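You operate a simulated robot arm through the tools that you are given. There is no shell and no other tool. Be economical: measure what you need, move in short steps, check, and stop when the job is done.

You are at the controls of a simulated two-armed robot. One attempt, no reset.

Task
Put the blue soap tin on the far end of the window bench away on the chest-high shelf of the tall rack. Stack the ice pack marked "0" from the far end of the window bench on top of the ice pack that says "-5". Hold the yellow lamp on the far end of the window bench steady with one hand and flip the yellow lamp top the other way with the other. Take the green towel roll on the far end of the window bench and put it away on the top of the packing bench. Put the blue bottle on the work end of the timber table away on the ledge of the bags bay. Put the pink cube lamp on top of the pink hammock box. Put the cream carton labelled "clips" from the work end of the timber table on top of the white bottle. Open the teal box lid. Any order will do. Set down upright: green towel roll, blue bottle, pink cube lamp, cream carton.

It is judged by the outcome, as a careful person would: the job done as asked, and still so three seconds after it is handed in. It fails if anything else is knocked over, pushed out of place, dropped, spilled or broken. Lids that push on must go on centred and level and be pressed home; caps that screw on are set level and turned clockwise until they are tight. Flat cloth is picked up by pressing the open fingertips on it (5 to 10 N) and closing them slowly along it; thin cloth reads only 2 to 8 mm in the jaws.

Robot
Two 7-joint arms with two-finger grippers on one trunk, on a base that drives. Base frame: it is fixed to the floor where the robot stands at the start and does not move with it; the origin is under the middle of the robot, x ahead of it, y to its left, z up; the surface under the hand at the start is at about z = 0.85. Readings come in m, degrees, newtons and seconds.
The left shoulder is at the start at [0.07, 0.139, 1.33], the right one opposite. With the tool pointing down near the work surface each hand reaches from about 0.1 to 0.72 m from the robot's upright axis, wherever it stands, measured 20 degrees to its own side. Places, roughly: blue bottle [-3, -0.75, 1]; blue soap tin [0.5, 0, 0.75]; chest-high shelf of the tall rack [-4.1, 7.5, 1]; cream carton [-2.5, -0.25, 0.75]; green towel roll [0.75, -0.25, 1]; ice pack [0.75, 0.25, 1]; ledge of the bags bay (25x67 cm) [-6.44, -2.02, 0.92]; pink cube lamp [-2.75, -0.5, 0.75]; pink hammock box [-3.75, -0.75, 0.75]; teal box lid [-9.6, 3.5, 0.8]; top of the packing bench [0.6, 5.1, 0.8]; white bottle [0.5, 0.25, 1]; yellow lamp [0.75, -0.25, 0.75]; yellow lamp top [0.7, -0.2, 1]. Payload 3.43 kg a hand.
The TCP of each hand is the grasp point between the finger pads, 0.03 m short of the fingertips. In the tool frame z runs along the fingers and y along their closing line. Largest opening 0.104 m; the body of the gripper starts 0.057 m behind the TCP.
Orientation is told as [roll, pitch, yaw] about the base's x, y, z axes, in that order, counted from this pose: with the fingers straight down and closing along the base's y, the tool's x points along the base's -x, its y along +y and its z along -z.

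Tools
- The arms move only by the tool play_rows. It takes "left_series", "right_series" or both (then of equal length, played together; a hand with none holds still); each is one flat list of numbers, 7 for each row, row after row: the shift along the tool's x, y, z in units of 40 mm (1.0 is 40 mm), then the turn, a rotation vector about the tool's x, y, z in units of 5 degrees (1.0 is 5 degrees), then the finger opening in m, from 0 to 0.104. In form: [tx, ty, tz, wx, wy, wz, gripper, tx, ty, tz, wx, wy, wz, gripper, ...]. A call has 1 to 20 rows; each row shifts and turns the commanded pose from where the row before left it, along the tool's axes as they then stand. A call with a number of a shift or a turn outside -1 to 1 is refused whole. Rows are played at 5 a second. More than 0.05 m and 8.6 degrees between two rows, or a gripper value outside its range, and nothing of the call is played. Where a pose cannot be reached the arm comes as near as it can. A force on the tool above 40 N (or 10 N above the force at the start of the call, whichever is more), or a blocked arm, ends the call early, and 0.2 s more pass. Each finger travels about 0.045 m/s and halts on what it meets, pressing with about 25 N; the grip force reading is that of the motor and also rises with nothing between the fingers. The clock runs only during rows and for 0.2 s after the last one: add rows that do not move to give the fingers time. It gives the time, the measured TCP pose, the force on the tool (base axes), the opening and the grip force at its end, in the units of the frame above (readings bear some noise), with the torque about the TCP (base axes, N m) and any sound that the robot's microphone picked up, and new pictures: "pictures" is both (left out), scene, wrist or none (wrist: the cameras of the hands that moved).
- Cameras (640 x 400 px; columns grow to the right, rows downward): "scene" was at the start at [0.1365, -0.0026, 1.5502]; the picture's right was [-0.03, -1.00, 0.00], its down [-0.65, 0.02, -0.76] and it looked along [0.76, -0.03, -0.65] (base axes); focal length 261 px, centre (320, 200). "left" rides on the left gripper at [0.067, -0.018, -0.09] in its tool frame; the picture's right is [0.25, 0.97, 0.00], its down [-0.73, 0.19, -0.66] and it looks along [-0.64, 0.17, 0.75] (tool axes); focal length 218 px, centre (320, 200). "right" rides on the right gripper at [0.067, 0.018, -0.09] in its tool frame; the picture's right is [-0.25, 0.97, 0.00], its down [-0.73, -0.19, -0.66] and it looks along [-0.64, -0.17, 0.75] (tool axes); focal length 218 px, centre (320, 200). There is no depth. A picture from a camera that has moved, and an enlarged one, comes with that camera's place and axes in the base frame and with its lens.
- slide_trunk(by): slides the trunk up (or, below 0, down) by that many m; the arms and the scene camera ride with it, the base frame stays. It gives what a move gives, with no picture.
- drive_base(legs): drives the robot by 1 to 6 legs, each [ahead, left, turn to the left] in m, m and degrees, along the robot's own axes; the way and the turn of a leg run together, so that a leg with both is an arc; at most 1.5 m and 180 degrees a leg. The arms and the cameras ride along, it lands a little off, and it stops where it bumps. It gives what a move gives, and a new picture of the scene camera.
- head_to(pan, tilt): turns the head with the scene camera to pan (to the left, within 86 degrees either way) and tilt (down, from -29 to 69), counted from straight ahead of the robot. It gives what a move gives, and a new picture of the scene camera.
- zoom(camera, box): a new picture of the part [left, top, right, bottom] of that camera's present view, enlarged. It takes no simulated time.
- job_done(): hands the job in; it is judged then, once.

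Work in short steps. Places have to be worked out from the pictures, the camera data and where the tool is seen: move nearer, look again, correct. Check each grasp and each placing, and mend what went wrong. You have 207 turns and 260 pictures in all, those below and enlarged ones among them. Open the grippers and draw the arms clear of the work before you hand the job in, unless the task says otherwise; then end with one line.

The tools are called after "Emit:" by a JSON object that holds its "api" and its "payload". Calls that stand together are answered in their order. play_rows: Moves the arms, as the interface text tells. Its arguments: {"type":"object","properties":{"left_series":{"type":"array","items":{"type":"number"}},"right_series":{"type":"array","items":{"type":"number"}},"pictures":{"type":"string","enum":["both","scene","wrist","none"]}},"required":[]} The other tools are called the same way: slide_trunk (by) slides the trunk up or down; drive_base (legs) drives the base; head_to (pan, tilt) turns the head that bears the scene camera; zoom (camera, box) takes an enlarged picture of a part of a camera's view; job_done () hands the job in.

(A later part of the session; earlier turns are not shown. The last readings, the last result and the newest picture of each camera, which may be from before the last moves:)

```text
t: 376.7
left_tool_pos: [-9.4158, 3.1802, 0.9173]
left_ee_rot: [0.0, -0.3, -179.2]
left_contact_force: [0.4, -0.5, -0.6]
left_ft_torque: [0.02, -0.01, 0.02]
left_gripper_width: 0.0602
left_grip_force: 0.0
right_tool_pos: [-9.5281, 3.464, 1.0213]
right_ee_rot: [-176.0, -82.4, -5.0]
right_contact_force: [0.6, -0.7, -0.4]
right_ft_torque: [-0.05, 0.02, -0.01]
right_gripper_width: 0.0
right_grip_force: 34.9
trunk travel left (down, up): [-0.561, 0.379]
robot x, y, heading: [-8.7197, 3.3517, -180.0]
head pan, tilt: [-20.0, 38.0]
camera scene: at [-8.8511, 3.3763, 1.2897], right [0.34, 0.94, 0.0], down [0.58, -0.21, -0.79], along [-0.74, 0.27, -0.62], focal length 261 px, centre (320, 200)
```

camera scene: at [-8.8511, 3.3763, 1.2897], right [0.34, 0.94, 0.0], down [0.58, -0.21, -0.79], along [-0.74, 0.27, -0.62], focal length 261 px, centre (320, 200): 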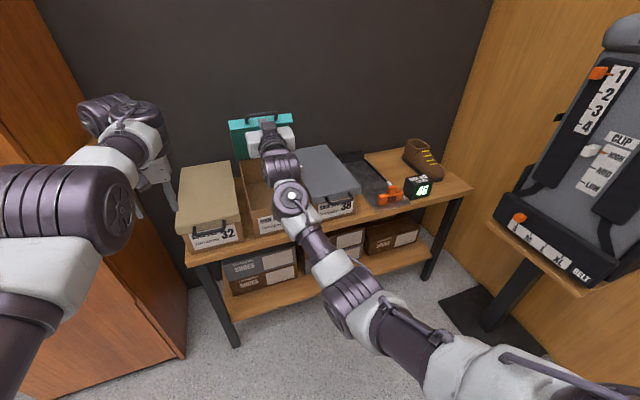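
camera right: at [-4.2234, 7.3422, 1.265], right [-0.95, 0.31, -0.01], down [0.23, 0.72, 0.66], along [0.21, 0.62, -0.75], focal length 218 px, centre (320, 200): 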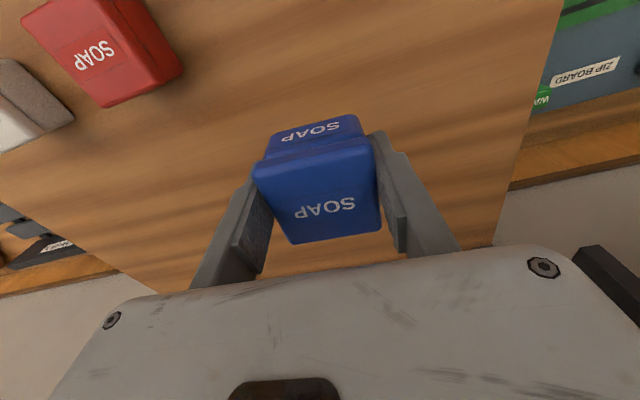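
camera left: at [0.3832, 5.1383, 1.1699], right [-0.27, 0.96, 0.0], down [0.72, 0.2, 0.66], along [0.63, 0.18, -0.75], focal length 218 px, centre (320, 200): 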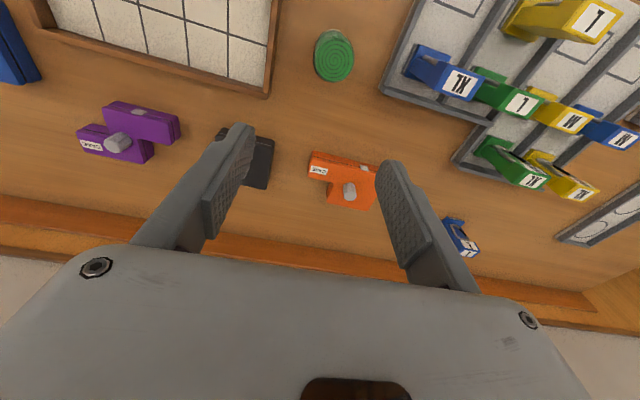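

Lid about 65° open. Push it further back over vertical.

Emit:
{"api": "play_rows", "payload": {"right_series": [-0.3, 0, 0.9, 0, 0, 0, 0, -0.3, 0, 0.9, 0, 0, 0, 0, -0.1, 0, 0.9, 0, 0, 0, 0, 0, 0, 0.9, 0, 0, 0, 0, 0, 0, 0.5, 0, 0, 0, 0], "pictures": "scene"}}

```text
t: 377.9
left_tool_pos: [-9.4091, 3.1784, 0.9242]
left_ee_rot: [-0.2, -0.8, -179.1]
left_contact_force: [0.2, 0.4, 1.2]
left_ft_torque: [0.04, 0.0, -0.01]
left_gripper_width: 0.0604
left_grip_force: 0.1
right_tool_pos: [-9.6302, 3.4666, 1.0865]
right_ee_rot: [-176.4, -80.9, -4.3]
right_contact_force: [16.2, -10.3, 30.3]
right_ft_torque: [-0.08, 0.54, 0.25]
right_gripper_width: 0.0058
right_grip_force: 34.7
right hand out of reach, approached as far as the arm can: row 4, 5
trunk travel left (down, up): [-0.561, 0.379]
robot x, y, heading: [-8.7176, 3.3488, -180.0]
head pan, tilt: [-20.0, 38.0]
camera scene: at [-8.8403, 3.3733, 1.2913], right [0.34, 0.94, 0.0], down [0.57, -0.21, -0.79], along [-0.75, 0.27, -0.61], focal length 261 px, centre (320, 200)
```

scene: 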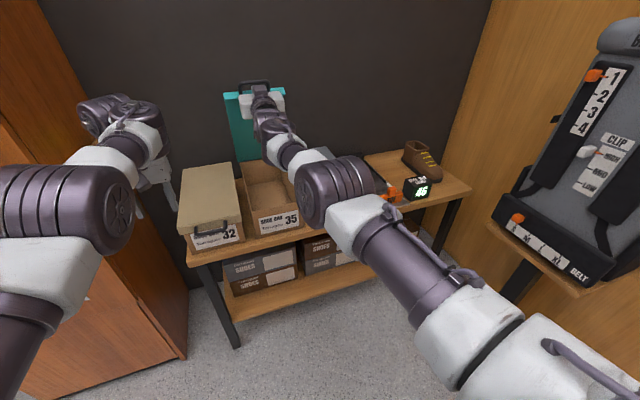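

Forces are high — the lid seems at its stop. Withdraw straight back a little and see if it stays open.

Emit:
{"api": "play_rows", "payload": {"right_series": [0, 0, -0.5, 0, 0, 0, 0, 0, 0, -0.8, 0, 0, 0, 0, 0, 0, -0.8, 0, 0, 0, 0], "pictures": "scene"}}

```text
t: 378.7
left_tool_pos: [-9.414, 3.1799, 0.9197]
left_ee_rot: [0.1, -0.4, -179.0]
left_contact_force: [0.8, 0.1, 0.0]
left_ft_torque: [-0.02, 0.02, 0.0]
left_gripper_width: 0.0601
left_grip_force: 0.2
right_tool_pos: [-9.5547, 3.4697, 1.0588]
right_ee_rot: [-176.4, -82.4, -4.8]
right_contact_force: [-0.5, -0.6, -0.3]
right_ft_torque: [0.0, 0.01, -0.02]
right_gripper_width: 0.0
right_grip_force: 34.8
trunk travel left (down, up): [-0.561, 0.379]
robot x, y, heading: [-8.7237, 3.3456, -180.2]
head pan, tilt: [-20.0, 38.0]
camera scene: at [-8.8494, 3.3768, 1.2898], right [0.34, 0.94, 0.0], down [0.58, -0.21, -0.79], along [-0.74, 0.27, -0.62], focal length 261 px, centre (320, 200)
```

scene: 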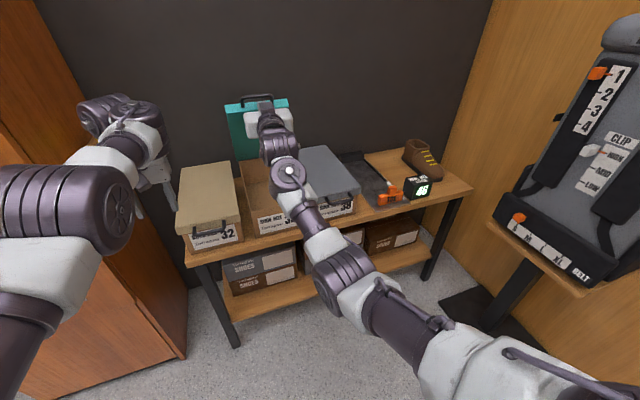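

Emit:
{"api": "play_rows", "payload": {"right_series": [0, 0, -0.9, 0, 0, 0, 0, 0, 0, -0.9, 0, 0, 0, 0, 0, 0, -0.9, 0, 0, 0, 0, 0, 0, -0.9, 0, 0, 0, 0], "pictures": "none"}}

Emit:
{"api": "zoom", "payload": {"camera": "scene", "box": [160, 70, 400, 220]}}

```text
t: 379.7
left_tool_pos: [-9.4148, 3.1807, 0.9196]
left_ee_rot: [0.1, -0.5, -179.2]
left_contact_force: [0.5, -1.3, 1.0]
left_ft_torque: [0.04, 0.03, -0.02]
left_gripper_width: 0.0601
left_grip_force: 0.0
right_tool_pos: [-9.4107, 3.4687, 1.0408]
right_ee_rot: [-176.0, -82.3, -4.8]
right_contact_force: [-0.1, 0.4, -0.2]
right_ft_torque: [-0.01, 0.0, 0.03]
right_gripper_width: 0.0002
right_grip_force: 35.1
trunk travel left (down, up): [-0.561, 0.379]
robot x, y, heading: [-8.7186, 3.3455, -179.9]
head pan, tilt: [-20.0, 38.0]
```

```text
2.67 times, centred on (280, 145) of scene
camera zoom: at [-8.8492, 3.3766, 1.29], right [0.34, 0.94, 0.0], down [0.58, -0.21, -0.79], along [-0.74, 0.27, -0.62], focal length 695 px, centre (427, 347)
```

zoom: 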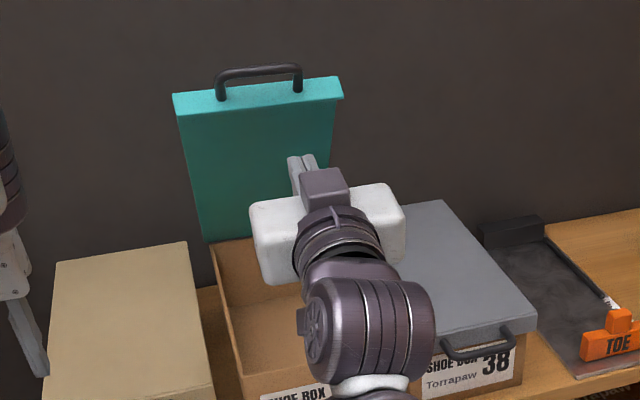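

The lid stays at ~70° by itself. To open it fully, creep 13 cm closer and push again.

Emit:
{"api": "drive_base", "payload": {"legs": [[0.13, 0, 0]]}}

Emit:
{"api": "play_rows", "payload": {"right_series": [-0.2, 0, 0.8, 0, 0, 0, 0, -0.1, 0, 0.9, 0, 0, 0, 0, 0, 0, 0.9, 0, 0, 0, 0, 0, 0, 0.9, 0, 0, 0, 0, 0, 0, 0.8, 0, 0, 0, 0, 0, 0, 0.8, 0, 0, 0, 0], "pictures": "scene"}}

```text
t: 380.9
left_tool_pos: [-9.5475, 3.1821, 0.9195]
left_ee_rot: [0.0, -0.3, -179.1]
left_contact_force: [-0.2, 0.1, -0.1]
left_ft_torque: [0.01, 0.0, 0.0]
left_gripper_width: 0.06
left_grip_force: 0.0
right_tool_pos: [-9.5438, 3.47, 1.0399]
right_ee_rot: [-176.3, -82.4, -4.8]
right_contact_force: [-0.9, 0.1, -0.4]
right_ft_torque: [0.01, -0.03, -0.02]
right_gripper_width: 0.0
right_grip_force: 34.9
trunk travel left (down, up): [-0.561, 0.379]
robot x, y, heading: [-8.8547, 3.3466, 179.6]
head pan, tilt: [-20.0, 38.0]
camera scene: at [-8.9817, 3.3769, 1.2899], right [0.34, 0.94, 0.0], down [0.58, -0.21, -0.79], along [-0.74, 0.27, -0.62], focal length 261 px, centre (320, 200)
```

scene: 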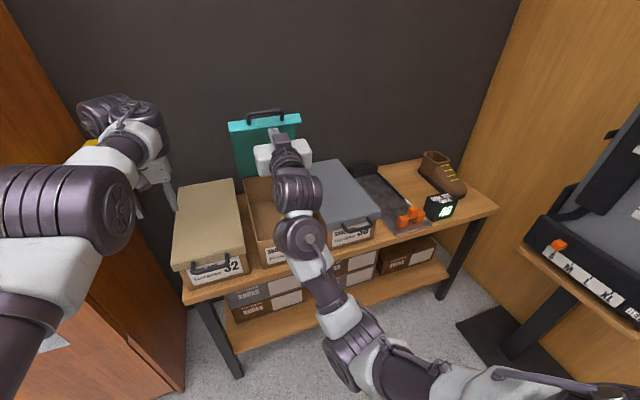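

```text
t: 381.8
left_tool_pos: [-9.5451, 3.1836, 0.9191]
left_ee_rot: [0.0, -0.5, -179.2]
left_contact_force: [-1.2, -0.1, -0.9]
left_ft_torque: [-0.02, -0.08, 0.0]
left_gripper_width: 0.06
left_grip_force: 0.1
right_tool_pos: [-9.6422, 3.4717, 1.0938]
right_ee_rot: [-178.4, -79.1, -2.6]
right_contact_force: [11.7, 1.0, 26.1]
right_ft_torque: [-0.03, 0.51, 0.02]
right_gripper_width: 0.0063
right_grip_force: 34.6
trunk travel left (down, up): [-0.561, 0.379]
robot x, y, heading: [-8.851, 3.3466, 180.0]
head pan, tilt: [-20.0, 38.0]
stopped in row 4 (right hand): the force on the tool passed its limit at 43 N (the readings are from after the stop); the commanded pose is now the measured one
camera scene: at [-8.9788, 3.3765, 1.2901], right [0.34, 0.94, 0.0], down [0.58, -0.21, -0.79], along [-0.74, 0.27, -0.61], focal length 261 px, centre (320, 200)
```

scene: 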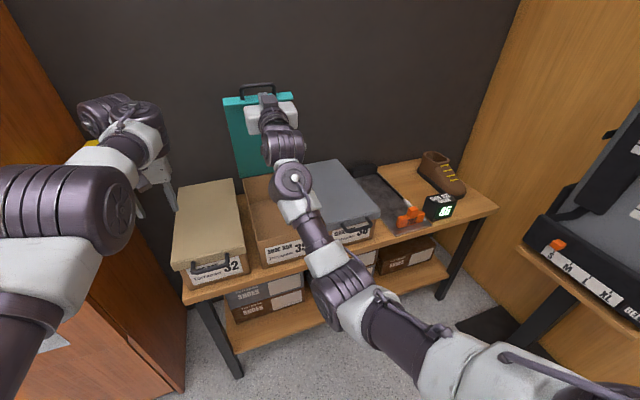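

Lid is near vertical. Relieve by moving up slightly, then withdraw and check.

Emit:
{"api": "play_rows", "payload": {"right_series": [-0.5, 0, 0, 0, 0, 0, 0, 0, 0, -0.3, 0, 0, 0, 0, 0, 0, -0.8, 0, 0, 0, 0, 0, 0, -0.9, 0, 0, 0, 0, 0, 0, -0.9, 0, 0, 0, 0], "pictures": "scene"}}

```text
t: 383.0
left_tool_pos: [-9.5473, 3.1829, 0.9211]
left_ee_rot: [0.0, -0.4, -179.1]
left_contact_force: [0.2, 0.4, -0.4]
left_ft_torque: [-0.01, 0.04, -0.03]
left_gripper_width: 0.0602
left_grip_force: 0.1
right_tool_pos: [-9.525, 3.47, 1.0807]
right_ee_rot: [-177.7, -80.5, -3.2]
right_contact_force: [-0.5, 0.1, -0.7]
right_ft_torque: [-0.01, -0.02, 0.03]
right_gripper_width: 0.0001
right_grip_force: 34.6
trunk travel left (down, up): [-0.561, 0.379]
robot x, y, heading: [-8.8539, 3.3519, 179.9]
head pan, tilt: [-20.0, 38.0]
camera scene: at [-8.9795, 3.3769, 1.2901], right [0.34, 0.94, 0.0], down [0.58, -0.21, -0.79], along [-0.74, 0.27, -0.61], focal length 261 px, centre (320, 200)
```

scene: 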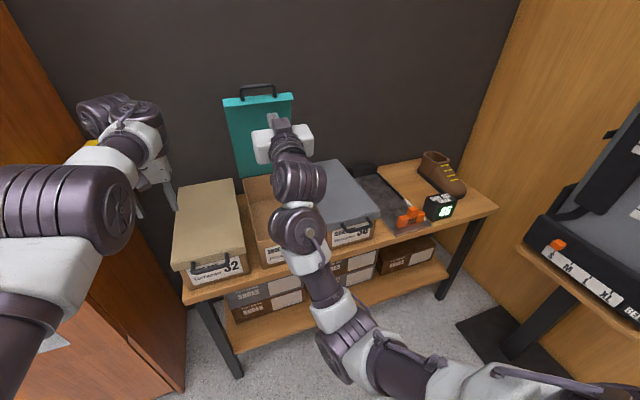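

The lid stays upright open. Back away straight, then restore the right hand to vertical and raise the trunk.

Emit:
{"api": "drive_base", "payload": {"legs": [[-0.3, 0, 0]]}}

Emit:
{"api": "play_rows", "payload": {"right_series": [0, 0, 0, 0, 1, 0, 0.03, 0, 0, 0, 0, 1, 0, 0.03, 0, 0, 0, 0, 1, 0, 0.03, 0, 0, 0, 0, 1, 0, 0.03, 0, 0, 0, 0, 1, 0, 0.03, 0, 0, 0, 0, 1, 0, 0.03, 0, 0, 0, 0, 1, 0, 0.03, 0, 0, 0, 0, 1, 0, 0.03, 0, 0, 0, 0, 1, 0, 0.03, 0, 0, 0, 0, 1, 0, 0.03, 0, 0, 0, 0, 1, 0, 0.03, 0, 0, 0, 0, 1, 0, 0.03, 0, 0, 0, 0, 1, 0, 0.03, 0, 0, 0, 0, 1, 0, 0.03, 0, 0, 0, 0, 1, 0, 0.03, 0, 0, 0, 0, 1, 0, 0.03, 0, 0, 0, 0, 1, 0, 0.03, 0, 0, 0, 0, 1, 0, 0.03, 0, 0, 0, 0, 1, 0, 0.03], "pictures": "none"}}

Emit:
{"api": "slide_trunk", "payload": {"by": 0.27}}

```text
t: 385.1
left_tool_pos: [-9.2443, 3.1804, 0.9202]
left_ee_rot: [-0.1, -0.4, -178.8]
left_contact_force: [0.2, 0.0, 0.0]
left_ft_torque: [0.0, -0.03, -0.01]
left_gripper_width: 0.0599
left_grip_force: 0.1
right_tool_pos: [-9.2257, 3.4654, 1.0797]
right_ee_rot: [-177.9, -80.5, -2.8]
right_contact_force: [-0.7, 0.5, -0.4]
right_ft_torque: [0.01, -0.05, 0.0]
right_gripper_width: 0.0
right_grip_force: 34.5
trunk travel left (down, up): [-0.561, 0.379]
robot x, y, heading: [-8.5478, 3.349, -179.7]
head pan, tilt: [-20.0, 38.0]
camera scene: at [-8.679, 3.3767, 1.2899], right [0.34, 0.94, 0.0], down [0.58, -0.21, -0.79], along [-0.74, 0.27, -0.62], focal length 261 px, centre (320, 200)
```

scene: 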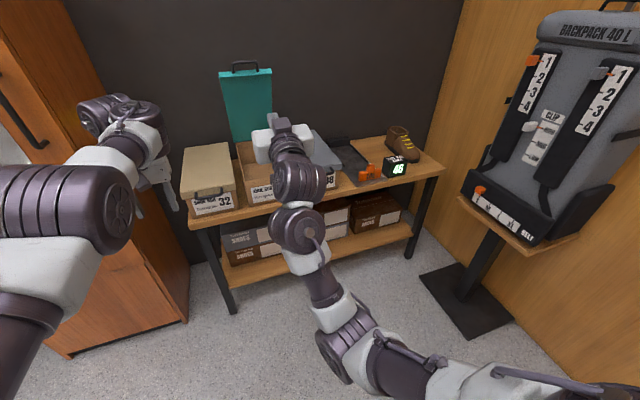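

```text
t: 389.1
left_tool_pos: [-9.2433, 3.1816, 0.9181]
left_ee_rot: [0.2, -0.3, -179.0]
left_contact_force: [-0.3, -0.4, 1.1]
left_ft_torque: [-0.03, -0.04, 0.01]
left_gripper_width: 0.0599
left_grip_force: 0.1
right_tool_pos: [-9.2617, 3.4548, 0.9799]
right_ee_rot: [-0.4, -49.4, 179.6]
right_contact_force: [-0.1, -0.7, -0.4]
right_ft_torque: [-0.01, 0.0, 0.02]
right_gripper_width: 0.0301
right_grip_force: 0.1
right hand out of reach, approached as far as the arm can: row 5, 6, 7, 8, 9, 10, 11, 12, 13, 14, 15, 16, 17, 18
trunk travel left (down, up): [-0.561, 0.379]
robot x, y, heading: [-8.5476, 3.3489, -179.5]
head pan, tilt: [-20.0, 38.0]
```

```text
t: 391.8
left_tool_pos: [-9.2438, 3.1779, 1.1887]
left_ee_rot: [0.0, -0.2, -178.8]
left_contact_force: [-0.5, -0.2, -0.8]
left_ft_torque: [-0.04, -0.01, -0.01]
left_gripper_width: 0.0601
left_grip_force: 0.0
right_tool_pos: [-9.2634, 3.4516, 1.2523]
right_ee_rot: [-0.6, -49.6, 179.8]
right_contact_force: [0.5, 0.1, 0.2]
right_ft_torque: [-0.02, 0.0, 0.04]
right_gripper_width: 0.03
right_grip_force: 0.1
trunk travel left (down, up): [-0.831, 0.109]
robot x, y, heading: [-8.5488, 3.3477, -179.5]
head pan, tilt: [-20.0, 38.0]
```

Lower the right hand a little and finish rotating it to vertical.

Emit:
{"api": "play_rows", "payload": {"right_series": [0.9, 0, 0.4, 0, 0, 0, 0.03, 0.9, 0, 0.4, 0, 0, 0, 0.03, 0.9, 0, 0.4, 0, 0, 0, 0.03, 0.9, 0, 0.4, 0, 1, 0, 0.03, 0.5, 0, 0, 0, 1, 0, 0.03, 0.5, 0, 0, 0, 1, 0, 0.03, 0, 0, 0, 0, 1, 0, 0.03, 0, 0, 0, 0, 1, 0, 0.03, 0, 0, 0, 0, 1, 0, 0.03, 0, 0, 0, 0, 1, 0, 0.03, 0, 0, 0, 0, 1, 0, 0.03, 0, 0, 0, 0, 1, 0, 0.03, 0, 0, 0, 0, 0.9, 0, 0.03], "pictures": "none"}}

```text
t: 394.6
left_tool_pos: [-9.2455, 3.178, 1.1877]
left_ee_rot: [0.0, -0.3, -178.8]
left_contact_force: [0.1, 0.2, -0.5]
left_ft_torque: [0.01, -0.03, -0.01]
left_gripper_width: 0.06
left_grip_force: 0.0
right_tool_pos: [-9.1941, 3.4633, 1.0408]
right_ee_rot: [-0.3, 0.0, 179.4]
right_contact_force: [0.1, -0.4, -0.3]
right_ft_torque: [-0.01, -0.01, -0.01]
right_gripper_width: 0.03
right_grip_force: 0.0
right hand out of reach, approached as far as the arm can: row 11, 12, 13
trunk travel left (down, up): [-0.831, 0.109]
robot x, y, heading: [-8.5475, 3.3469, -179.7]
head pan, tilt: [-20.0, 38.0]
```

Now drive back out through the opening (reverse), to x≈-5.6.

Emit:
{"api": "drive_base", "payload": {"legs": [[0, 1.4, 0], [0, 0.41, -0.3], [-1.5, 0, 0], [-1.45, 0, 0]]}}

Emit:
{"api": "drive_base", "payload": {"legs": [[0, 0, 135]]}}

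Emit:
{"api": "head_to", "payload": {"pan": 0, "tilt": 20}}

```text
t: 417.6
left_tool_pos: [-6.2967, 1.3558, 1.189]
left_ee_rot: [0.0, -0.4, 179.2]
left_contact_force: [-0.9, -0.3, -0.4]
left_ft_torque: [-0.01, 0.01, -0.01]
left_gripper_width: 0.0603
left_grip_force: 0.0
right_tool_pos: [-6.2371, 1.6379, 1.0389]
right_ee_rot: [-0.3, -0.2, 177.3]
right_contact_force: [0.0, -0.3, 0.3]
right_ft_torque: [-0.03, 0.02, -0.01]
right_gripper_width: 0.0297
right_grip_force: 0.1
trunk travel left (down, up): [-0.831, 0.109]
robot x, y, heading: [-5.5971, 1.4981, 178.3]
head pan, tilt: [-20.0, 38.0]
camera scene: at [-5.7258, 1.5339, 1.5598], right [0.37, 0.93, 0.0], down [0.57, -0.23, -0.79], along [-0.73, 0.29, -0.62], focal length 261 px, centre (320, 200)
```

scene: 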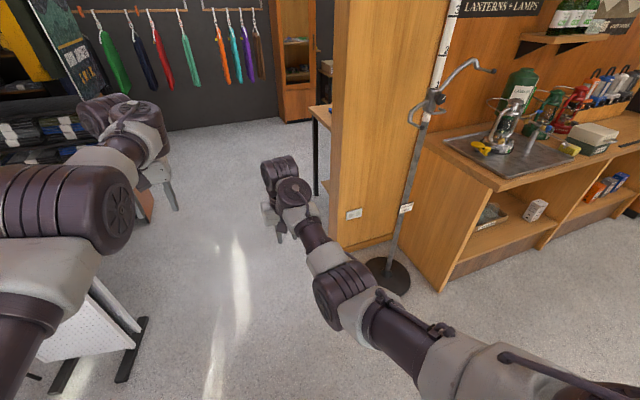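

```text
t: 423.4
left_tool_pos: [-5.0367, 1.0543, 1.1882]
left_ee_rot: [0.0, -0.3, -51.0]
left_contact_force: [0.1, 0.0, 0.6]
left_ft_torque: [-0.01, 0.0, 0.0]
left_gripper_width: 0.0598
left_grip_force: 0.1
right_tool_pos: [-5.29, 0.9201, 1.0389]
right_ee_rot: [-0.2, -0.1, -52.8]
right_contact_force: [-0.6, 0.2, 0.4]
right_ft_torque: [0.02, -0.04, 0.03]
right_gripper_width: 0.0297
right_grip_force: 0.2
trunk travel left (down, up): [-0.831, 0.109]
robot x, y, heading: [-5.596, 1.4958, -51.9]
head pan, tilt: [-20.0, 38.0]
camera scene: at [-5.5366, 1.3786, 1.5598], right [-0.95, -0.31, 0.0], down [-0.19, 0.59, -0.79], along [0.25, -0.75, -0.62], focal length 261 px, centre (320, 200)
```

scene: 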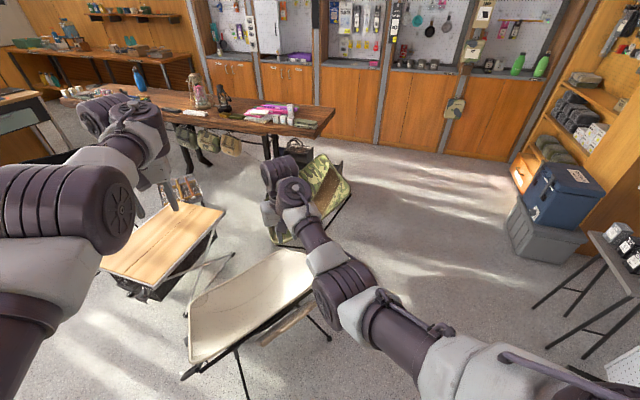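

```text
t: 424.2
left_tool_pos: [-5.0376, 1.0549, 1.1888]
left_ee_rot: [0.0, -0.3, -51.0]
left_contact_force: [0.0, -0.2, -0.6]
left_ft_torque: [0.0, 0.0, -0.03]
left_gripper_width: 0.0599
left_grip_force: 0.0
right_tool_pos: [-5.2906, 0.9197, 1.0404]
right_ee_rot: [-0.4, -0.1, -52.8]
right_contact_force: [-0.1, 0.5, 0.8]
right_ft_torque: [-0.01, 0.0, -0.01]
right_gripper_width: 0.03
right_grip_force: 0.1
trunk travel left (down, up): [-0.831, 0.109]
robot x, y, heading: [-5.597, 1.4981, -51.8]
head pan, tilt: [0.0, 20.0]
camera scene: at [-5.5058, 1.3875, 1.5882], right [-0.79, -0.62, 0.0], down [-0.21, 0.27, -0.94], along [0.58, -0.74, -0.34], focal length 261 px, centre (320, 200)
```

scene: 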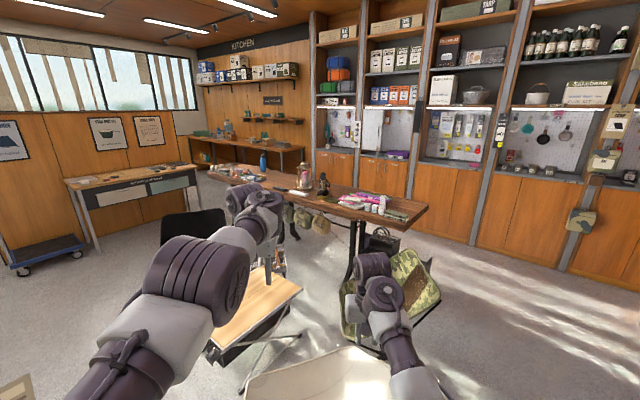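

Blue bottle visible on the table. The table's south side looks free; go down along x≈-5.85 to y≈-1.9.

Emit:
{"api": "drive_base", "payload": {"legs": [[0, 0, -38.2], [0, -0.25, 0], [1.2, 0, 0], [1.2, 0, 0], [0.95, 0, 0]]}}

Emit:
{"api": "head_to", "payload": {"pan": 75, "tilt": 22}}

```text
t: 440.8
left_tool_pos: [-5.7087, -1.8148, 1.189]
left_ee_rot: [-0.1, -0.3, -90.6]
left_contact_force: [-0.3, -0.4, 0.4]
left_ft_torque: [-0.02, 0.04, -0.03]
left_gripper_width: 0.0601
left_grip_force: 0.1
right_tool_pos: [-5.9906, -1.7485, 1.0412]
right_ee_rot: [-0.5, 1.6, -92.8]
right_contact_force: [0.2, 12.0, 4.0]
right_ft_torque: [-1.37, 0.13, -0.18]
right_gripper_width: 0.0299
right_grip_force: 0.1
trunk travel left (down, up): [-0.831, 0.109]
robot x, y, heading: [-5.8574, -1.1227, -91.3]
head pan, tilt: [0.0, 20.0]
stopped in leg 5: the force on the tool passed its limit at 248 N (the readings are from after the stop); the commanded pose is now the measured one
camera scene: at [-5.8593, -1.258, 1.5887], right [-1.0, 0.03, 0.0], down [0.01, 0.34, -0.94], along [-0.03, -0.94, -0.34], focal length 261 px, centre (320, 200)
```

scene: 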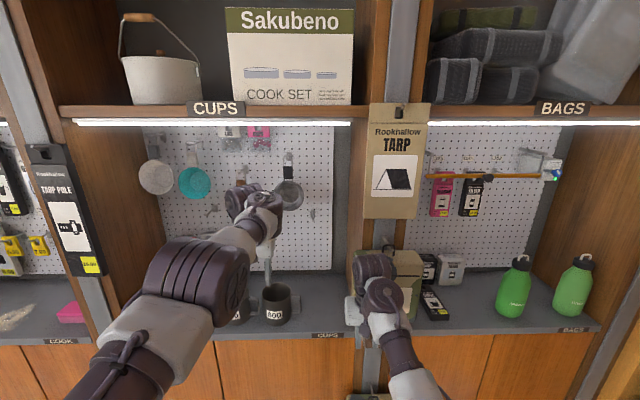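

```text
t: 442.3
left_tool_pos: [-5.7082, -1.8154, 1.189]
left_ee_rot: [0.0, -0.4, -90.5]
left_contact_force: [0.1, -0.8, -0.2]
left_ft_torque: [-0.02, -0.01, -0.01]
left_gripper_width: 0.0598
left_grip_force: 0.1
right_tool_pos: [-5.9906, -1.7492, 1.0418]
right_ee_rot: [-0.6, 1.6, -92.7]
right_contact_force: [0.0, 13.4, 4.9]
right_ft_torque: [-1.57, 0.15, -0.2]
right_gripper_width: 0.0301
right_grip_force: 0.1
trunk travel left (down, up): [-0.831, 0.109]
robot x, y, heading: [-5.8563, -1.1196, -91.6]
head pan, tilt: [75.0, 22.0]
camera scene: at [-5.7678, -1.191, 1.5853], right [-0.28, -0.96, 0.0], down [-0.36, 0.1, -0.93], along [0.89, -0.27, -0.37], focal length 261 px, centre (320, 200)
```

scene: 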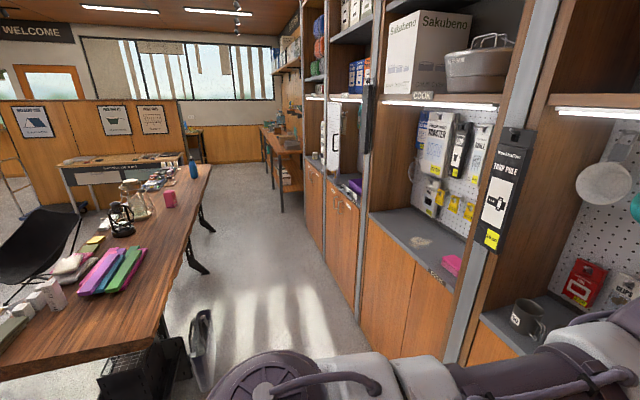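

The right hand hit the cabinet divider. Back off 0.3 m and inspect.

Emit:
{"api": "drive_base", "payload": {"legs": [[-0.3, 0, 0.5]]}}

Emit:
{"api": "head_to", "payload": {"pan": 0, "tilt": 25}}

```text
t: 444.4
left_tool_pos: [-5.6983, -1.5155, 1.1868]
left_ee_rot: [0.1, -0.1, -90.2]
left_contact_force: [-0.1, -0.1, 0.0]
left_ft_torque: [0.01, -0.03, 0.04]
left_gripper_width: 0.0599
left_grip_force: 0.0
right_tool_pos: [-5.9799, -1.4512, 1.0385]
right_ee_rot: [-0.5, 2.0, -92.2]
right_contact_force: [0.8, -0.5, 0.3]
right_ft_torque: [0.04, -0.01, -0.02]
right_gripper_width: 0.0301
right_grip_force: 0.1
trunk travel left (down, up): [-0.831, 0.109]
robot x, y, heading: [-5.8471, -0.8161, -90.9]
head pan, tilt: [75.0, 22.0]
camera scene: at [-5.7609, -0.8943, 1.5849], right [-0.28, -0.96, 0.0], down [-0.36, 0.11, -0.93], along [0.89, -0.26, -0.38], focal length 261 px, centre (320, 200)
```

scene: 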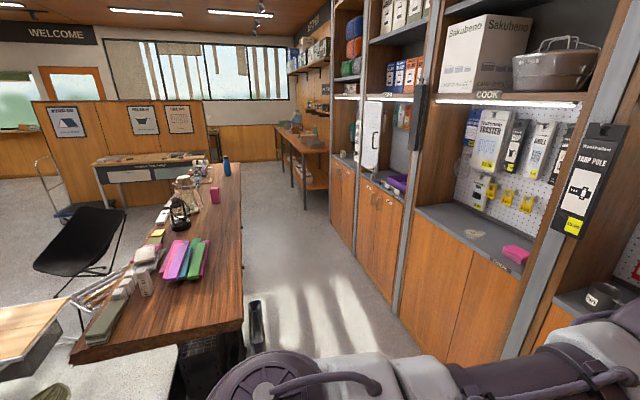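

```text
t: 445.8
left_tool_pos: [-5.697, -1.5136, 1.1876]
left_ee_rot: [0.0, -0.2, -90.1]
left_contact_force: [0.0, 0.4, 0.1]
left_ft_torque: [0.05, -0.02, -0.06]
left_gripper_width: 0.06
left_grip_force: 0.0
right_tool_pos: [-5.979, -1.4503, 1.0392]
right_ee_rot: [-0.5, 1.8, -92.2]
right_contact_force: [-0.3, -0.1, -0.3]
right_ft_torque: [-0.03, -0.03, 0.01]
right_gripper_width: 0.0303
right_grip_force: 0.0
trunk travel left (down, up): [-0.831, 0.109]
robot x, y, heading: [-5.8466, -0.818, -91.1]
head pan, tilt: [0.0, 25.0]
camera scene: at [-5.8516, -0.958, 1.5802], right [-1.0, 0.02, 0.0], down [0.01, 0.42, -0.91], along [-0.02, -0.91, -0.42], focal length 261 px, centre (320, 200)
```

scene: 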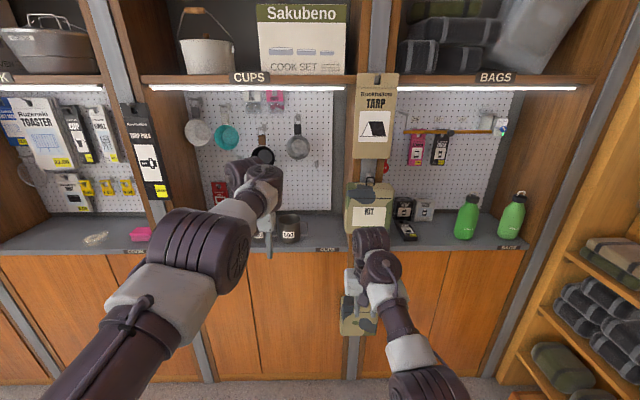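

Bags are intact and the "BAGS" ledge with green bottles is right here. Raise the trunk, turn to face the table from its south side, and slide east along it.

Emit:
{"api": "slide_trunk", "payload": {"by": 0.1}}

Emit:
{"api": "drive_base", "payload": {"legs": [[0, 0, 179.5], [-0.48, 0, 1.5], [0, -1.4, 0], [0, -1.4, 0]]}}

Emit:
{"api": "head_to", "payload": {"pan": 0, "tilt": 45}}

```text
t: 447.2
left_tool_pos: [-5.698, -1.5139, 1.2874]
left_ee_rot: [0.1, -0.2, -90.1]
left_contact_force: [-0.1, -0.4, -1.1]
left_ft_torque: [0.0, 0.0, 0.0]
left_gripper_width: 0.06
left_grip_force: 0.1
right_tool_pos: [-5.9795, -1.451, 1.1393]
right_ee_rot: [-0.5, 1.8, -92.2]
right_contact_force: [0.2, 0.2, 0.6]
right_ft_torque: [0.01, 0.03, -0.04]
right_gripper_width: 0.0299
right_grip_force: 0.2
trunk travel left (down, up): [-0.931, 0.009]
robot x, y, heading: [-5.8483, -0.8152, -91.2]
head pan, tilt: [0.0, 25.0]
```

```text
t: 470.5
left_tool_pos: [-3.242, -0.5778, 1.2871]
left_ee_rot: [0.1, -0.2, 91.6]
left_contact_force: [0.3, 0.0, -0.2]
left_ft_torque: [-0.02, -0.01, 0.01]
left_gripper_width: 0.0599
left_grip_force: 0.0
right_tool_pos: [-2.9584, -0.6328, 1.1412]
right_ee_rot: [-0.6, 1.7, 89.6]
right_contact_force: [-0.4, 0.1, 1.0]
right_ft_torque: [0.05, -0.02, 0.01]
right_gripper_width: 0.03
right_grip_force: 0.0
trunk travel left (down, up): [-0.931, 0.009]
robot x, y, heading: [-3.0657, -1.2686, 90.9]
head pan, tilt: [0.0, 25.0]
camera scene: at [-3.0671, -1.1273, 1.6802], right [1.0, 0.01, 0.0], down [0.01, -0.42, -0.91], along [-0.01, 0.91, -0.42], focal length 261 px, centre (320, 200)
```

scene: 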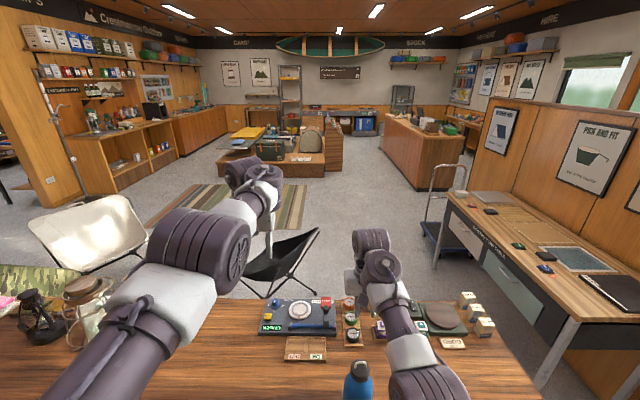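

```text
t: 471.3
left_tool_pos: [-3.2419, -0.5768, 1.2867]
left_ee_rot: [0.1, -0.1, 91.7]
left_contact_force: [0.6, -0.1, -0.2]
left_ft_torque: [0.03, 0.0, 0.0]
left_gripper_width: 0.06
left_grip_force: 0.1
right_tool_pos: [-2.9567, -0.632, 1.14]
right_ee_rot: [-0.5, 1.9, 89.6]
right_contact_force: [-0.2, -0.2, 0.6]
right_ft_torque: [0.02, 0.06, 0.03]
right_gripper_width: 0.0299
right_grip_force: 0.0
trunk travel left (down, up): [-0.931, 0.009]
robot x, y, heading: [-3.0656, -1.2701, 90.9]
head pan, tilt: [0.0, 45.0]
camera scene: at [-3.0658, -1.1381, 1.6497], right [1.0, 0.01, 0.0], down [0.01, -0.71, -0.71], along [-0.01, 0.71, -0.71], focal length 261 px, centre (320, 200)
```

scene: 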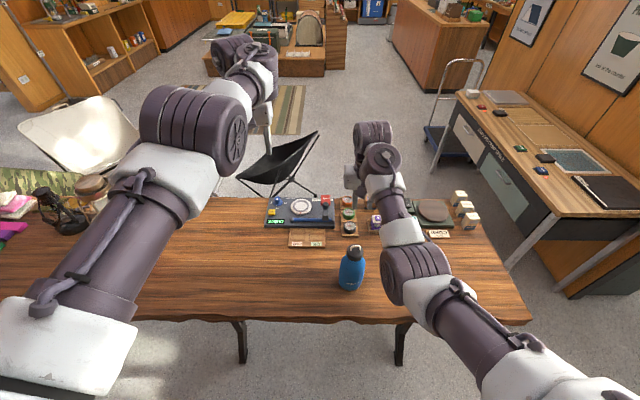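

I see the blue bottle (≈-2.96, -0.69) and small cream cartons at right. Zoom to read labels; the pink cube is hidden behind my left arm.

Emit:
{"api": "zoom", "payload": {"camera": "scene", "box": [250, 180, 490, 330]}}

Emit:
{"api": "zoom", "payload": {"camera": "left", "box": [0, 0, 640, 400]}}

```text
2.67 times, centred on (370, 255) of scene
camera zoom: at [-3.0658, -1.1381, 1.6497], right [1.0, 0.01, 0.0], down [0.01, -0.71, -0.71], along [-0.01, 0.71, -0.71], focal length 695 px, centre (187, 53)
```

zoom: 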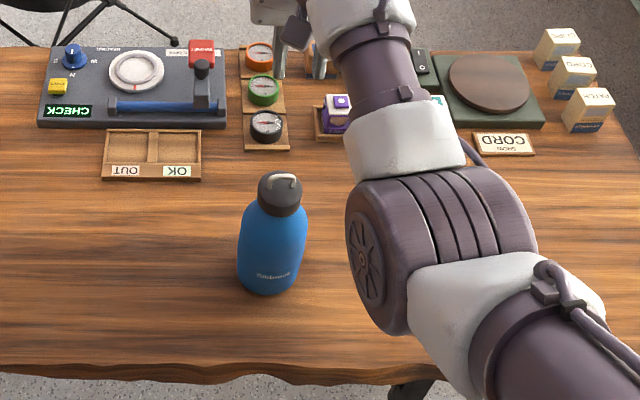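

```text
1.00 times, centred on (320, 200) of left (not enlarged: the box is as wide or as high as the picture)
camera zoom: at [-3.2221, -0.6445, 1.3775], right [-0.96, -0.28, 0.0], down [-0.21, 0.72, 0.66], along [-0.19, 0.63, -0.75], focal length 218 px, centre (320, 200)
```

zoom: 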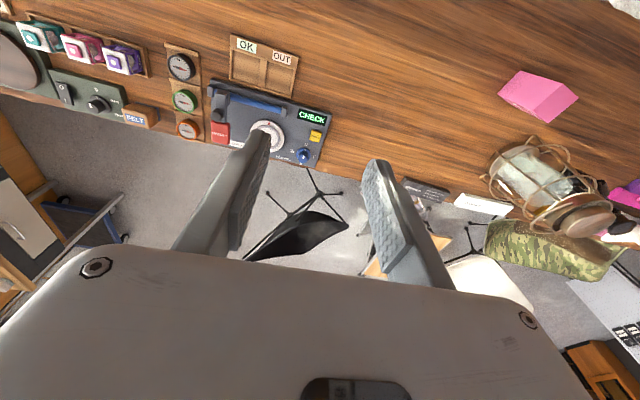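

The cube lamps (teal, pink, purple) sit in a tray; the pink box at (-3.57,-0.62) should be the hammock box. Zoom on cartons and cubes.

Emit:
{"api": "zoom", "payload": {"camera": "scene", "box": [436, 182, 500, 232]}}

Emit:
{"api": "zoom", "payload": {"camera": "left", "box": [0, 0, 200, 125]}}

```text
8.00 times, centred on (468, 207) of scene
camera zoom: at [-3.0658, -1.1381, 1.6497], right [1.0, 0.01, 0.0], down [0.01, -0.71, -0.71], along [-0.01, 0.71, -0.71], focal length 2086 px, centre (-864, 144)
```

zoom: 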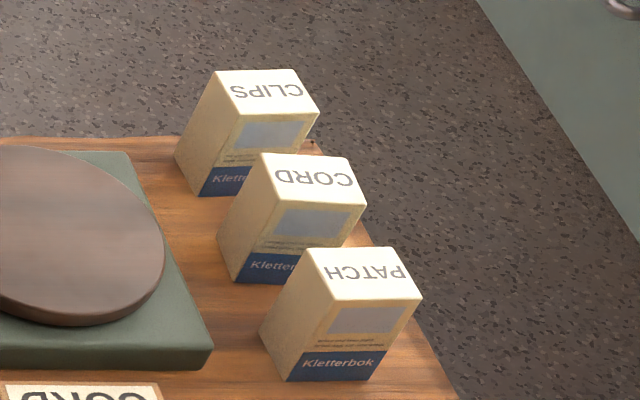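

```text
3.20 times, centred on (100, 62) of left
camera zoom: at [-3.2221, -0.6445, 1.3775], right [-0.96, -0.28, 0.0], down [-0.21, 0.72, 0.66], along [-0.19, 0.63, -0.75], focal length 698 px, centre (1024, 640)
```

zoom: 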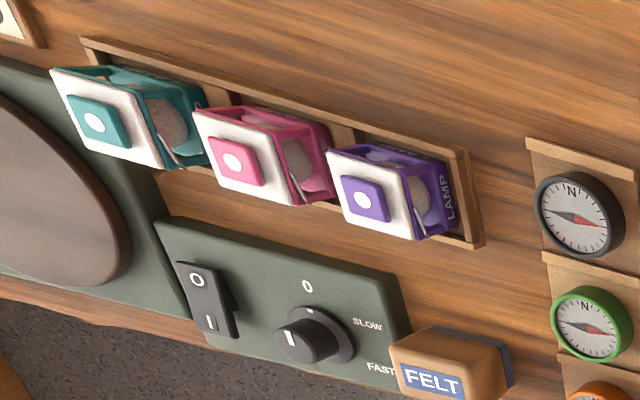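

Pink cube lamp ≈(-2.75,-0.44), "CLIPS" carton is the far one ≈(-2.43,-0.26). First reset the right arm by extending and raising.

Emit:
{"api": "play_rows", "payload": {"right_series": [-1, 0, 0, 0, 0, 0, 0.08, -1, 0, 0, 0, 0, 0, 0.08, 0, 0, -1, 0, 0, 0, 0.08, 0, 0, -1, 0, 0, 0, 0.08, 0, 0, -1, 0, 0, 0, 0.08, 0.5, 0, -0.5, 0, 0, 0, 0.08], "pictures": "none"}}

Emit:
{"api": "drive_base", "payload": {"legs": [[0.15, -0.12, -0.9]]}}

```text
t: 472.7
left_tool_pos: [-3.2416, -0.5781, 1.2871]
left_ee_rot: [0.1, -0.2, 91.7]
left_contact_force: [0.0, 0.5, 0.5]
left_ft_torque: [0.06, -0.01, -0.01]
left_gripper_width: 0.0599
left_grip_force: 0.0
right_tool_pos: [-2.9627, -0.5756, 1.2749]
right_ee_rot: [-0.3, 2.9, 90.0]
right_contact_force: [-0.3, 0.0, 0.2]
right_ft_torque: [0.01, 0.03, -0.04]
right_gripper_width: 0.0804
right_grip_force: 0.1
right hand out of reach, approached as far as the arm can: row 2, 6
trunk travel left (down, up): [-0.931, 0.009]
robot x, y, heading: [-3.0645, -1.2701, 90.9]
head pan, tilt: [0.0, 45.0]
```

```text
t: 474.3
left_tool_pos: [-3.118, -0.4266, 1.2884]
left_ee_rot: [-0.2, -0.4, 91.0]
left_contact_force: [-0.4, -0.3, 0.7]
left_ft_torque: [0.01, 0.0, -0.01]
left_gripper_width: 0.0598
left_grip_force: 0.0
right_tool_pos: [-2.8365, -0.4308, 1.2756]
right_ee_rot: [-0.5, 2.8, 89.2]
right_contact_force: [-0.1, -0.1, 0.3]
right_ft_torque: [0.05, -0.02, 0.0]
right_gripper_width: 0.0799
right_grip_force: 0.0
trunk travel left (down, up): [-0.931, 0.009]
robot x, y, heading: [-2.9483, -1.117, 90.0]
head pan, tilt: [0.0, 45.0]
camera scene: at [-2.9498, -0.9922, 1.6501], right [1.0, 0.0, 0.0], down [0.0, -0.71, -0.71], along [0.0, 0.71, -0.71], focal length 261 px, centre (320, 200)
```

scene: 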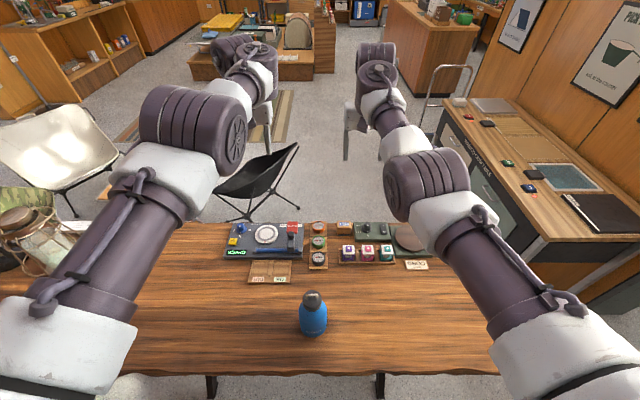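

Lower the trunk 0.15, move the right hand over the pink cube and look.

Emit:
{"api": "slide_trunk", "payload": {"by": -0.15}}

Emit:
{"api": "play_rows", "payload": {"right_series": [0, -0.7, 0.3, 0, -0.28, 0, 0.08, 0, -0.7, 0.3, 0, -0.28, 0, 0.08, 0, -0.6, 0.3, 0, 0, 0, 0.08, 0, 0, 0.3, 0, 0, 0, 0.08], "pictures": "wrist"}}

```text
t: 476.0
left_tool_pos: [-3.1145, -0.4247, 1.1372]
left_ee_rot: [0.0, -0.2, 90.9]
left_contact_force: [0.0, -0.3, -0.4]
left_ft_torque: [0.01, 0.01, -0.03]
left_gripper_width: 0.0601
left_grip_force: 0.0
right_tool_pos: [-2.8355, -0.4263, 1.1247]
right_ee_rot: [-0.3, 2.8, 89.3]
right_contact_force: [-0.8, -0.3, 0.2]
right_ft_torque: [-0.02, -0.02, -0.03]
right_gripper_width: 0.08
right_grip_force: 0.0
trunk travel left (down, up): [-0.781, 0.159]
robot x, y, heading: [-2.9493, -1.122, 90.0]
head pan, tilt: [0.0, 45.0]
```

```text
t: 477.0
left_tool_pos: [-3.1146, -0.4231, 1.1362]
left_ee_rot: [0.0, -0.2, 90.9]
left_contact_force: [-0.6, -0.6, 0.5]
left_ft_torque: [-0.02, 0.02, 0.0]
left_gripper_width: 0.0602
left_grip_force: 0.0
right_tool_pos: [-2.7544, -0.4283, 1.0763]
right_ee_rot: [-0.4, 0.2, 89.3]
right_contact_force: [0.9, -0.3, 1.1]
right_ft_torque: [-0.02, 0.02, 0.0]
right_gripper_width: 0.0798
right_grip_force: 0.1
trunk travel left (down, up): [-0.781, 0.159]
robot x, y, heading: [-2.9478, -1.1195, 89.8]
head pan, tilt: [0.0, 45.0]
camera right: at [-2.7748, -0.4934, 1.1663], right [-0.96, 0.26, -0.01], down [0.2, 0.73, 0.66], along [0.18, 0.63, -0.75], focal length 218 px, centre (320, 200)
```

right: 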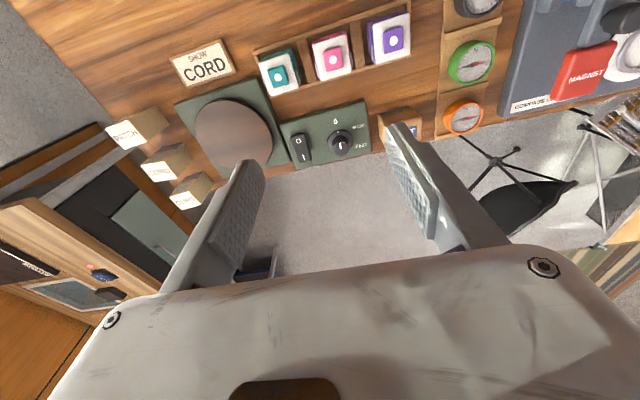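

Pink cube centre ≈(-2.777,-0.442), top ≈0.83, gap to neighbours ~2.5 cm. Align and descend to just above for a check.

Emit:
{"api": "play_rows", "payload": {"right_series": [0.18, 0.28, 0.6, 0, 0, 0.1, 0.068, 0.17, 0.285, 0.9, 0, 0, 0.1, 0.068, 0, 0, 1, 0, 0, 0, 0.068, 0, 0, 1, 0, 0, 0, 0.068, 0, 0, 1, 0, 0, 0, 0.068, 0, 0, 0.4, 0, 0, 0, 0.068, 0, 0, 0, 0, 0, 0, 0.068], "pictures": "wrist"}}

```text
t: 478.6
left_tool_pos: [-3.1144, -0.4243, 1.1367]
left_ee_rot: [0.0, -0.2, 90.9]
left_contact_force: [0.4, 0.0, 0.3]
left_ft_torque: [0.0, -0.01, -0.03]
left_gripper_width: 0.0601
left_grip_force: 0.0
right_tool_pos: [-2.7766, -0.441, 0.8804]
right_ee_rot: [-0.3, 0.2, 88.3]
right_contact_force: [0.3, -0.3, -0.4]
right_ft_torque: [-0.01, -0.02, -0.01]
right_gripper_width: 0.068
right_grip_force: 0.1
trunk travel left (down, up): [-0.781, 0.159]
robot x, y, heading: [-2.946, -1.1183, 89.7]
head pan, tilt: [0.0, 45.0]
camera right: at [-2.7988, -0.5067, 0.9697], right [-0.96, 0.28, -0.01], down [0.21, 0.72, 0.66], along [0.19, 0.63, -0.75], focal length 218 px, centre (320, 200)
```

right: 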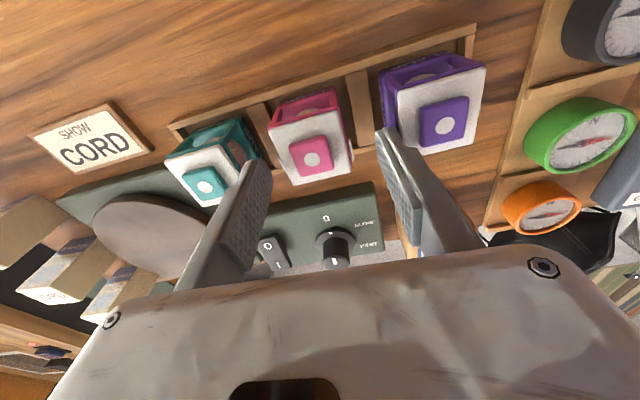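

Shift 4 mm and descend around the cube, then close.

Emit:
{"api": "play_rows", "payload": {"right_series": [0, -0.1, 0, 0, 0, 0, 0.065, 0, 0, 0.6, 0, 0, 0, 0.065, 0, 0, 0.6, 0, 0, 0, 0.065, 0, 0, 0.5, 0, 0, 0, 0.065, 0, 0, 0, 0, 0, 0, 0.055, 0, 0, 0, 0, 0, 0, 0.04, 0, 0, 0, 0, 0, 0, 0.04], "pictures": "wrist"}}

```text
t: 479.5
left_tool_pos: [-3.1147, -0.4293, 1.1411]
left_ee_rot: [0.0, -0.4, 90.9]
left_contact_force: [0.2, 0.1, -0.7]
left_ft_torque: [-0.01, 0.03, 0.04]
left_gripper_width: 0.0598
left_grip_force: 0.0
right_tool_pos: [-2.7766, -0.4421, 0.8487]
right_ee_rot: [0.0, -0.5, 88.7]
right_contact_force: [-4.1, -20.8, 25.0]
right_ft_torque: [-0.92, 0.99, 0.49]
right_gripper_width: 0.0619
right_grip_force: 0.1
right hand out of reach, approached as far as the arm can: row 3, 4
trunk travel left (down, up): [-0.781, 0.159]
robot x, y, heading: [-2.9473, -1.1225, 90.3]
head pan, tilt: [0.0, 45.0]
stopped in row 4 (right hand): the force on the tool passed its limit at 43 N (the readings are from after the stop); the commanded pose is now the measured one
camera right: at [-2.7967, -0.5095, 0.9366], right [-0.96, 0.28, 0.0], down [0.21, 0.72, 0.66], along [0.18, 0.64, -0.75], focal length 218 px, centre (320, 200)
```

right: 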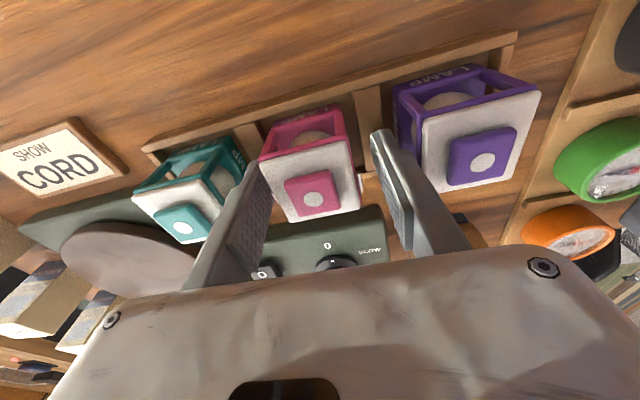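

A fingertip landed on the cube's edge, and I'm at reach limit. Lift, creep the base 5 cm closer, and re-view.

Emit:
{"api": "play_rows", "payload": {"right_series": [0, 0, -0.5, 0, 0, 0, 0.068, 0, 0, -0.6, 0, 0, 0, 0.068], "pictures": "none"}}

Emit:
{"api": "drive_base", "payload": {"legs": [[0.05, 0, 0]]}}

Emit:
{"api": "zoom", "payload": {"camera": "right", "box": [120, 50, 520, 300]}}

```text
t: 480.1
left_tool_pos: [-3.1142, -0.4258, 1.1389]
left_ee_rot: [0.0, -0.4, 90.9]
left_contact_force: [-0.4, 0.2, -0.6]
left_ft_torque: [0.02, 0.0, -0.01]
left_gripper_width: 0.0599
left_grip_force: 0.2
right_tool_pos: [-2.7744, -0.4407, 0.8905]
right_ee_rot: [-0.1, -0.8, 88.4]
right_contact_force: [-0.5, 0.4, 0.4]
right_ft_torque: [0.01, -0.02, 0.02]
right_gripper_width: 0.0681
right_grip_force: 0.1
trunk travel left (down, up): [-0.781, 0.159]
robot x, y, heading: [-2.944, -1.1217, 90.0]
head pan, tilt: [0.0, 45.0]
```

```text
t: 481.0
left_tool_pos: [-3.1138, -0.3804, 1.1407]
left_ee_rot: [0.0, -0.6, 91.0]
left_contact_force: [0.8, -0.7, 1.0]
left_ft_torque: [0.03, -0.01, 0.01]
left_gripper_width: 0.0601
left_grip_force: 0.1
right_tool_pos: [-2.7747, -0.393, 0.8927]
right_ee_rot: [-0.1, -1.0, 88.3]
right_contact_force: [0.8, -1.0, 0.2]
right_ft_torque: [0.07, 0.02, 0.01]
right_gripper_width: 0.0681
right_grip_force: 0.0
trunk travel left (down, up): [-0.781, 0.159]
robot x, y, heading: [-2.9469, -1.0678, 89.8]
head pan, tilt: [0.0, 45.0]
camera scene: at [-2.9463, -0.9452, 1.5004], right [1.0, 0.0, 0.0], down [0.0, -0.7, -0.71], along [0.0, 0.71, -0.7], focal length 261 px, centre (320, 200)
```

scene: 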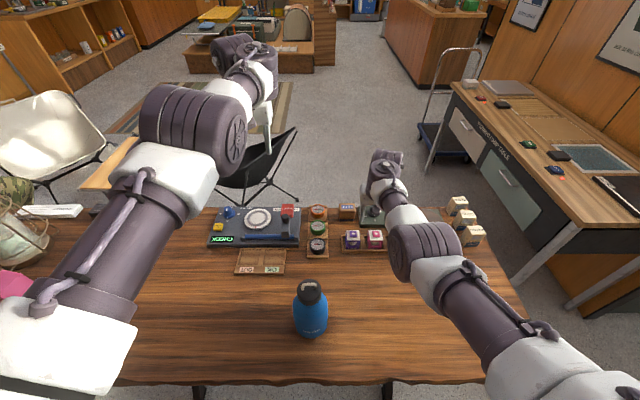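

```text
1.60 times, centred on (320, 175) of right
camera zoom: at [-2.7954, -0.461, 0.981], right [-0.96, 0.28, 0.0], down [0.21, 0.71, 0.67], along [0.18, 0.64, -0.74], focal length 349 px, centre (320, 240)
```

zoom: 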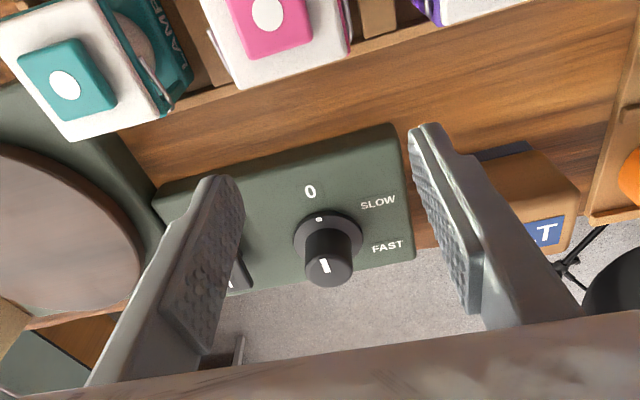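

Move back onto the cube centre (-2.772,-0.441) and descend in one go, stopping at z≈0.81.

Emit:
{"api": "play_rows", "payload": {"right_series": [0.6, -0.05, 0, 0, 0.2, 0, 0.069, 0.6, -0.03, 0, 0, 0, 0, 0.069, 0, 0, 0, 0, 0, 0, 0.069, 0, 0, 0.7, 0, 0, 0, 0.069, 0, 0, 0.5, 0, 0, 0, 0.069, 0, 0, 0.4, 0, 0, 0, 0.069, 0, 0, 0.35, 0, 0, 0, 0.069], "pictures": "wrist"}}

```text
t: 482.3
left_tool_pos: [-3.1134, -0.3797, 1.1396]
left_ee_rot: [-0.1, -0.5, 90.9]
left_contact_force: [-0.4, -0.8, -0.1]
left_ft_torque: [0.03, 0.03, 0.0]
left_gripper_width: 0.0601
left_grip_force: 0.0
right_tool_pos: [-2.772, -0.4388, 0.8483]
right_ee_rot: [0.0, -0.3, 88.2]
right_contact_force: [-1.4, -7.9, 4.3]
right_ft_torque: [0.54, -0.03, -0.01]
right_gripper_width: 0.0672
right_grip_force: 0.1
trunk travel left (down, up): [-0.781, 0.159]
robot x, y, heading: [-2.947, -1.0727, 89.9]
head pan, tilt: [0.0, 45.0]
stopped in row 6 (right hand): the force on the tool passed its limit at 42 N (the readings are from after the stop); the commanded pose is now the measured one
camera right: at [-2.7923, -0.5047, 0.9379], right [-0.96, 0.28, 0.0], down [0.21, 0.72, 0.66], along [0.19, 0.63, -0.75], focal length 218 px, centre (320, 200)
```

right: 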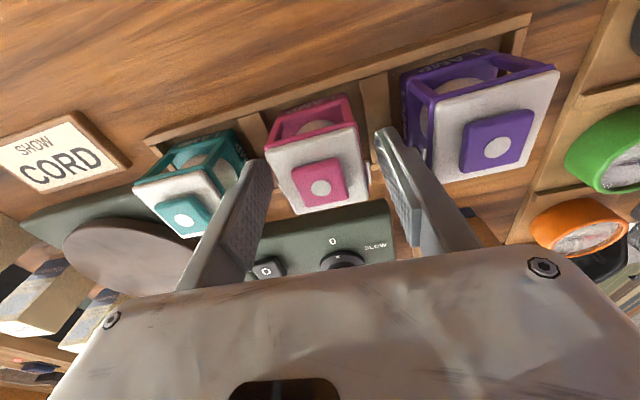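

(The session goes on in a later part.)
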